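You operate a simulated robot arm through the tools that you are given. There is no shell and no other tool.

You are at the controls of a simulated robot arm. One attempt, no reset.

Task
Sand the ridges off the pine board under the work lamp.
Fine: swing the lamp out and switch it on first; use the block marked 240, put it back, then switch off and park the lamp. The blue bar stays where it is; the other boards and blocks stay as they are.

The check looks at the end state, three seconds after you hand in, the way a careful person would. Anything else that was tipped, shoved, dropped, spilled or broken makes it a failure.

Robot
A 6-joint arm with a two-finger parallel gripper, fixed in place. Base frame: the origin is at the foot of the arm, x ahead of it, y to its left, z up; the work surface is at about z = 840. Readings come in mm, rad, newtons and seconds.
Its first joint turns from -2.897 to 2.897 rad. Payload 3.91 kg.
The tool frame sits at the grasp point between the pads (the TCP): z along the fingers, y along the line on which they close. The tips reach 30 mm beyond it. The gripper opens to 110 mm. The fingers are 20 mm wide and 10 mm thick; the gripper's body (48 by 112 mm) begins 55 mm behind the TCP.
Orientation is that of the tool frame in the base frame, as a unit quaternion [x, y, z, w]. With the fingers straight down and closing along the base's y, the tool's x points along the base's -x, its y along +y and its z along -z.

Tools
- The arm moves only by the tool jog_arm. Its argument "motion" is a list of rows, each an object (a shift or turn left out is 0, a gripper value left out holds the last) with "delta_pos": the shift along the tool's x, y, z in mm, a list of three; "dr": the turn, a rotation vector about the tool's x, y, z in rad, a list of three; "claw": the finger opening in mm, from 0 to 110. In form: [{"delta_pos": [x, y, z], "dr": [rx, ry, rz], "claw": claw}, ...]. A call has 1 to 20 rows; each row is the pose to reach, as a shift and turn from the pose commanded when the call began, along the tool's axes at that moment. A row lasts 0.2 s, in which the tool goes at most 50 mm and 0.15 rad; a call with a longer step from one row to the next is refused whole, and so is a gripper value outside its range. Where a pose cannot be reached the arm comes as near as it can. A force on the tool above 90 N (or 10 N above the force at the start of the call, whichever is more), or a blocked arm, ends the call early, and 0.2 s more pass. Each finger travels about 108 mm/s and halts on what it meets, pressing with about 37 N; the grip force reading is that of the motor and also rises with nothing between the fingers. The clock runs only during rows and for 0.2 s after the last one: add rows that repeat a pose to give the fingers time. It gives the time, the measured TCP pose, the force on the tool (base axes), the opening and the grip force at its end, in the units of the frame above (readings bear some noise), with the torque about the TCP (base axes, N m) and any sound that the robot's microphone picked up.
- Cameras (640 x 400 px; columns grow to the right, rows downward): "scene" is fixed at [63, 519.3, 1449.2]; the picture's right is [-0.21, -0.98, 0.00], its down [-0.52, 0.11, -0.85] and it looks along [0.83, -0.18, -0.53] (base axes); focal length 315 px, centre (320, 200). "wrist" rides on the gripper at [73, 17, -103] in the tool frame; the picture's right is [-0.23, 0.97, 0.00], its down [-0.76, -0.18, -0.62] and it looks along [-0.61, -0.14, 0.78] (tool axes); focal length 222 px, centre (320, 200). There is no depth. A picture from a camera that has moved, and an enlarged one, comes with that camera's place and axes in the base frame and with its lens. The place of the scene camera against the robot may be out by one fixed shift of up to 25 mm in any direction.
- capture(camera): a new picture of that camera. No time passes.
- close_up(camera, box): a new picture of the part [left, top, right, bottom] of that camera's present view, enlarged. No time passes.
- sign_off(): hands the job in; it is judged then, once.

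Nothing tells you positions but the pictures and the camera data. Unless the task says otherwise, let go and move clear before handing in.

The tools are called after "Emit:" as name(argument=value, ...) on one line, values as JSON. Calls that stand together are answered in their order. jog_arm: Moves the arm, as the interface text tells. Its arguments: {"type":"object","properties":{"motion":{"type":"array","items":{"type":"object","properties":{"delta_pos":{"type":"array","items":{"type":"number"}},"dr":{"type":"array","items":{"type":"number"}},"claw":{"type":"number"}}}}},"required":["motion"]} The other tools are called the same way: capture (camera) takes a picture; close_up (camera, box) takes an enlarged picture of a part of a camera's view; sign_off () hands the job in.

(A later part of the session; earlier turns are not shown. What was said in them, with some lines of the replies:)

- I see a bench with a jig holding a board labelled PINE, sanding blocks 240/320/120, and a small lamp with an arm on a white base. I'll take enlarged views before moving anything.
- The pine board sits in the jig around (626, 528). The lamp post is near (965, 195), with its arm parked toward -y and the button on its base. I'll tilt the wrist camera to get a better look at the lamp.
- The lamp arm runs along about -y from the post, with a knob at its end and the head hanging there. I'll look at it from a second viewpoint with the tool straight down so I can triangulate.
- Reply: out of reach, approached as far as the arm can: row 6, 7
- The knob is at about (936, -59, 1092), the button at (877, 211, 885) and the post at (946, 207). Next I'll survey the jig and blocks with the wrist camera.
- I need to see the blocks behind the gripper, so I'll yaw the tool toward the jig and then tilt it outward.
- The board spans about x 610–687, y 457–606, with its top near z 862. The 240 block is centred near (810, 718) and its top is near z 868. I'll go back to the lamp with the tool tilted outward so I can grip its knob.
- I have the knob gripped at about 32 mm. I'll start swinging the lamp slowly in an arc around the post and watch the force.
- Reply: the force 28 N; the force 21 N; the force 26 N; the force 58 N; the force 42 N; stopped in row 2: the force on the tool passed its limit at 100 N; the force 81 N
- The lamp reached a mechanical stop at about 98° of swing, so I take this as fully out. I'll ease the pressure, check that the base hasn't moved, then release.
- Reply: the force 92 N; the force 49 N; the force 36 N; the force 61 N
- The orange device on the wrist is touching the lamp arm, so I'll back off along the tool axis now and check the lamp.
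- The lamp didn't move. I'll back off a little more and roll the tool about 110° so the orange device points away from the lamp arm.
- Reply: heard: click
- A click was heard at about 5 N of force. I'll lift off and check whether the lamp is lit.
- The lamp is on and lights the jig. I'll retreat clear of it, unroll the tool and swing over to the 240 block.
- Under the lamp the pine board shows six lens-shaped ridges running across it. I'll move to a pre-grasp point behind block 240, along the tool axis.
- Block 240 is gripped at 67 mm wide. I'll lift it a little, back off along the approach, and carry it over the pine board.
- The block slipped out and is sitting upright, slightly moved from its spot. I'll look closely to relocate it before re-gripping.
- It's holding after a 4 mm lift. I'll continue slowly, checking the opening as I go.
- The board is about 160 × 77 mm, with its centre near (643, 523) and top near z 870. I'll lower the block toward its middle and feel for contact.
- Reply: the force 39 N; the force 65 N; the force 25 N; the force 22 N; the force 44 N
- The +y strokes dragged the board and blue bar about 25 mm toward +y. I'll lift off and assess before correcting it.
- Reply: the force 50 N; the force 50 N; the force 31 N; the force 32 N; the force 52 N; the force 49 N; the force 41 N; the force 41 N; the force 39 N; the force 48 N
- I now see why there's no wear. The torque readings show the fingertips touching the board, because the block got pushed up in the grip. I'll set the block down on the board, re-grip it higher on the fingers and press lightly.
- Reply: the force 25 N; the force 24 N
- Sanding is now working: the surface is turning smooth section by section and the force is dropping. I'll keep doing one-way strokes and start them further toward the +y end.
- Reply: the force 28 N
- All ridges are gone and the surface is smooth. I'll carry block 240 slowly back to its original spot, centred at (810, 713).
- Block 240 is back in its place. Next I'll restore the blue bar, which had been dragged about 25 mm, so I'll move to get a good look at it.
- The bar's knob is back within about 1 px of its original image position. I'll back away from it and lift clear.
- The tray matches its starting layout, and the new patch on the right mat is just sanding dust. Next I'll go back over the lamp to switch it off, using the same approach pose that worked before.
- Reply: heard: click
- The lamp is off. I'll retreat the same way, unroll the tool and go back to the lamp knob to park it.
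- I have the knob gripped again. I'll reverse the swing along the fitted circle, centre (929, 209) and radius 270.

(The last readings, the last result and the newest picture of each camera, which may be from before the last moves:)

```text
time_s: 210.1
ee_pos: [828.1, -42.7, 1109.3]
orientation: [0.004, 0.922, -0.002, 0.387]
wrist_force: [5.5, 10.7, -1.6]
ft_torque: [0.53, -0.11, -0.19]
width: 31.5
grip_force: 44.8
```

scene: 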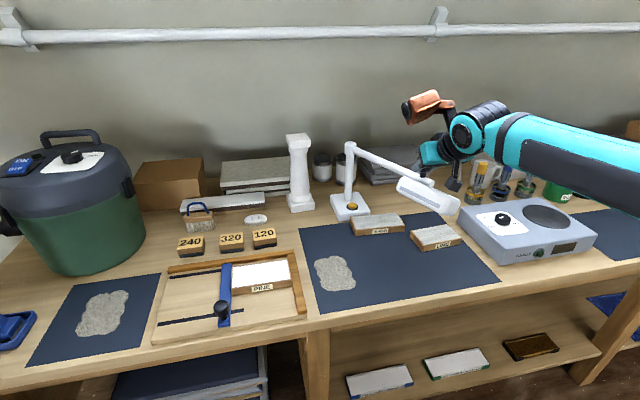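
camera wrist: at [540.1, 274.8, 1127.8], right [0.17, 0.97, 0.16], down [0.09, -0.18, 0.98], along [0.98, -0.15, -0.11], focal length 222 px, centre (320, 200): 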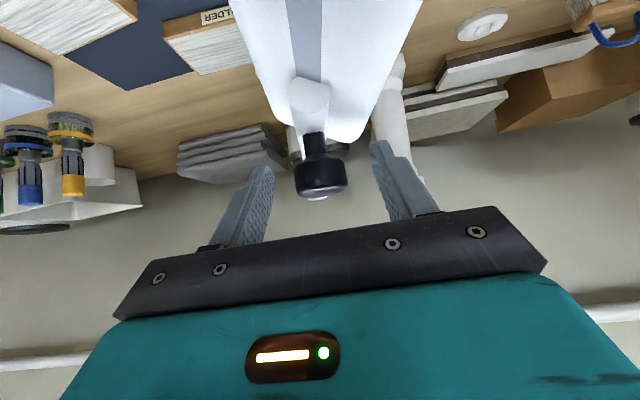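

Emit:
jog_arm(motion=[{"delta_pos": [-9.4, -4.8, 9.5]}, {"delta_pos": [-18.8, -9, 19.1]}, {"delta_pos": [-28.4, -12.4, 28.8]}, {"delta_pos": [-38.2, -15, 38.8]}, {"delta_pos": [-48, -17, 48.7]}, {"delta_pos": [-57.9, -18.3, 58.7]}, {"delta_pos": [-57.9, -18.3, 58.7]}])

Emit:
jog_arm(motion=[{"delta_pos": [-4, -0.2, 4.2]}, {"delta_pos": [-8.2, -0.4, 8.4]}, {"delta_pos": [-12, -0.4, 12.2]}, {"delta_pos": [-14.2, -0.3, 14.5]}, {"delta_pos": [-14.2, -0.3, 14.5]}])

Emit:
capture(camera="scene")

Emit:
capture(camera="wrist")

```text
time_s: 211.7
ee_pos: [910.7, -60.9, 1108.7]
orientation: [0.004, 0.922, -0.003, 0.387]
wrist_force: [1.2, 14.0, 1.8]
ft_torque: [0.3, 0.1, 0.25]
width: 33.5
grip_force: 7.7
```

```text
time_s: 212.8
ee_pos: [930.2, -59.3, 1109.2]
orientation: [0.003, 0.922, -0.002, 0.386]
wrist_force: [-5.9, 13.1, 0.5]
ft_torque: [0.16, 0.07, 0.21]
width: 32.7
grip_force: 6.8
```

```text
taken
```

scene: 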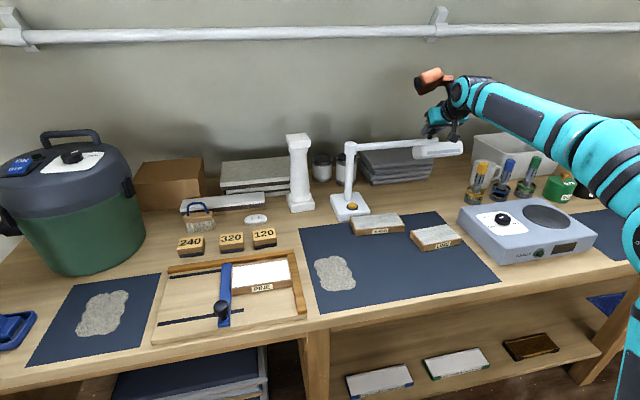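

```text
taken
camera wrist: at [805.5, -42.5, 1130.4], right [0.17, 0.97, 0.16], down [0.09, -0.18, 0.98], along [0.98, -0.15, -0.11], focal length 222 px, centre (320, 200)
```

wrist: 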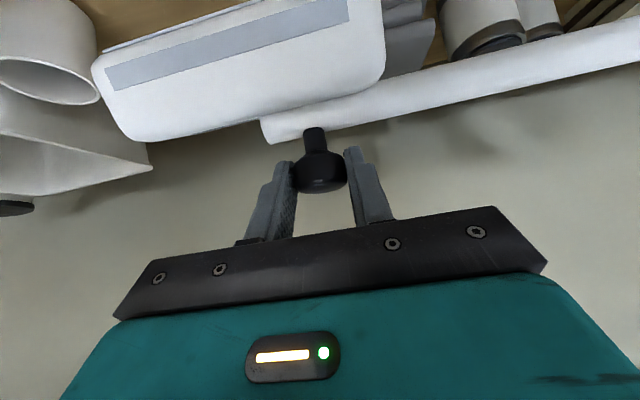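

Emit:
close_up(camera="scene", box=[360, 100, 500, 190])

```text
4.44 times, centred on (430, 145) of scene
camera zoom: at [63.0, 519.3, 1449.2], right [-0.21, -0.98, 0.0], down [-0.52, 0.11, -0.85], along [0.83, -0.18, -0.53], focal length 1399 px, centre (-169, 444)
```

zoom: 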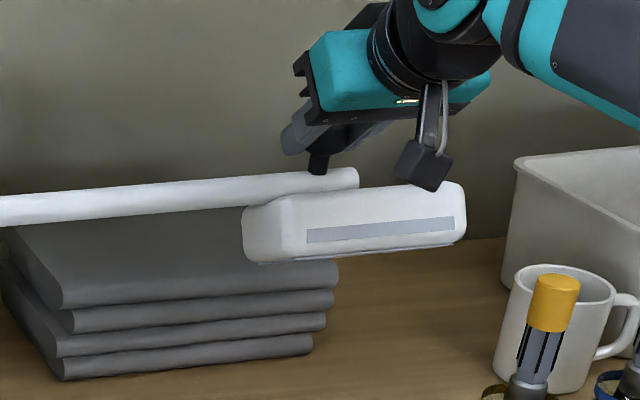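

The lamp head matches its original parked position. I'll release the knob and withdraw.

Emit:
jog_arm(motion=[{"claw": 40}, {"claw": 55}, {"claw": 66}, {"claw": 66}])

Emit:
jog_arm(motion=[{"delta_pos": [0, 0, -20]}, {"delta_pos": [0, 0, -55]}, {"delta_pos": [0, 0, -100]}, {"delta_pos": [0, 0, -145]}, {"delta_pos": [0, 0, -190]}, {"delta_pos": [0, 0, -235]}, {"delta_pos": [0, 0, -270]}, {"delta_pos": [0, 0, -270]}])

Emit:
capture(camera="scene")

Emit:
close_up(camera="scene", box=[300, 100, 480, 260])

Emit:
close_up(camera="scene", box=[140, 190, 320, 350])

```text
time_s: 213.8
ee_pos: [929.5, -61.6, 1109.3]
orientation: [0.003, 0.922, -0.002, 0.387]
wrist_force: [-0.4, -0.2, -0.5]
ft_torque: [0.03, 0.05, -0.02]
width: 66.1
grip_force: 0.1
```

```text
time_s: 215.7
ee_pos: [736.0, -58.8, 1296.0]
orientation: [0.003, 0.922, -0.002, 0.387]
wrist_force: [0.3, -1.2, -0.2]
ft_torque: [-0.01, -0.07, -0.02]
width: 65.9
grip_force: 0.0
```

```text
taken
```

scene: 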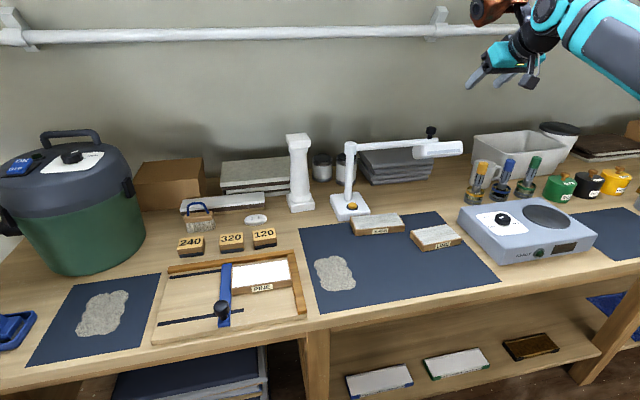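

```text
2.50 times, centred on (390, 180) of scene
camera zoom: at [63.0, 519.3, 1449.2], right [-0.21, -0.98, 0.0], down [-0.52, 0.11, -0.85], along [0.83, -0.18, -0.53], focal length 787 px, centre (145, 250)
```

zoom: 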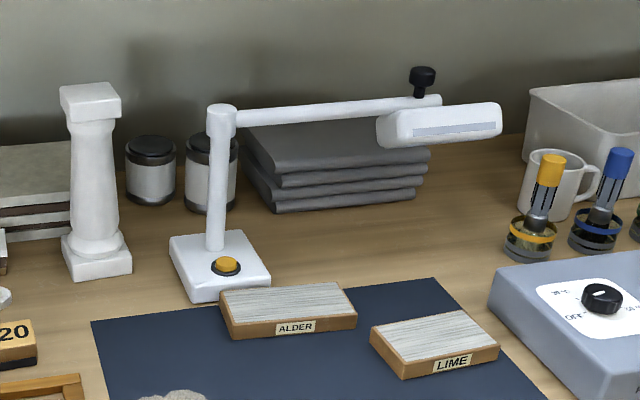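

```text
2.50 times, centred on (230, 270) of scene
camera zoom: at [63.0, 519.3, 1449.2], right [-0.21, -0.98, 0.0], down [-0.52, 0.11, -0.85], along [0.83, -0.18, -0.53], focal length 787 px, centre (545, 25)
```

zoom: 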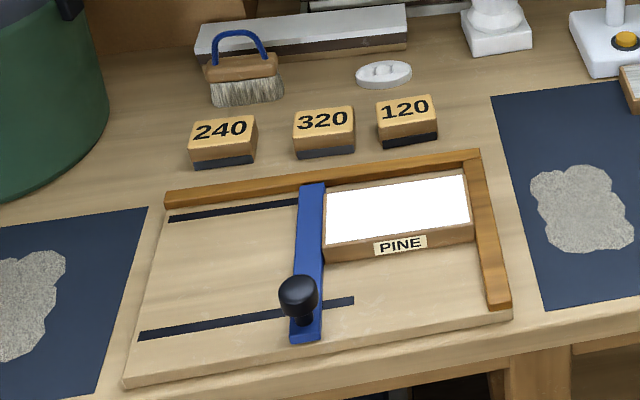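

The pine board is smooth, block 240 is back in line with the others, and the lamp is off and parked with the arm clear. The blue bar slid about 25 mm during sanding. I pushed it back, and it now matches its starting view. Sanding also left a patch of dust on the right mat, which I haven't cleaned up. I'm handing in now.

Emit:
sign_off()

```text
The job is handed in.
```

I sanded the ridges off the pine board with the 240 block and handed the job in. In the last pictures the surface is smooth. The lamp was swung out to its stop and on before sanding. It is now off and parked where it started.

A few things did not go cleanly:

- **Blue bar:** my first sanding strokes dragged the board and the bar about 25 mm to the left. I slid the board back against the fence and pushed the bar back. The bar's final view matches the starting one to within about 1 mm, but it did not stay put throughout.
- **240 block:** it slipped out of the grip on the first lift and moved about 7 mm, staying upright. I picked it up again, and after sanding I put it back within a millimetre or two of its original place.
- **Fingertips on the board:** for several early strokes the fingertips touched the board instead of the block. I re-gripped the block before the strokes that did the sanding, and I see no marks in the pictures.
- **Lamp:** the device on the arm's wrist pressed on the lamp arm once (about 60 N), and I hit the lamp's end stop at about 100 N. The base did not move.
- **Dust:** sanding left a patch of dust on the right mat, which I left there.

The other boards and blocks are where they were.
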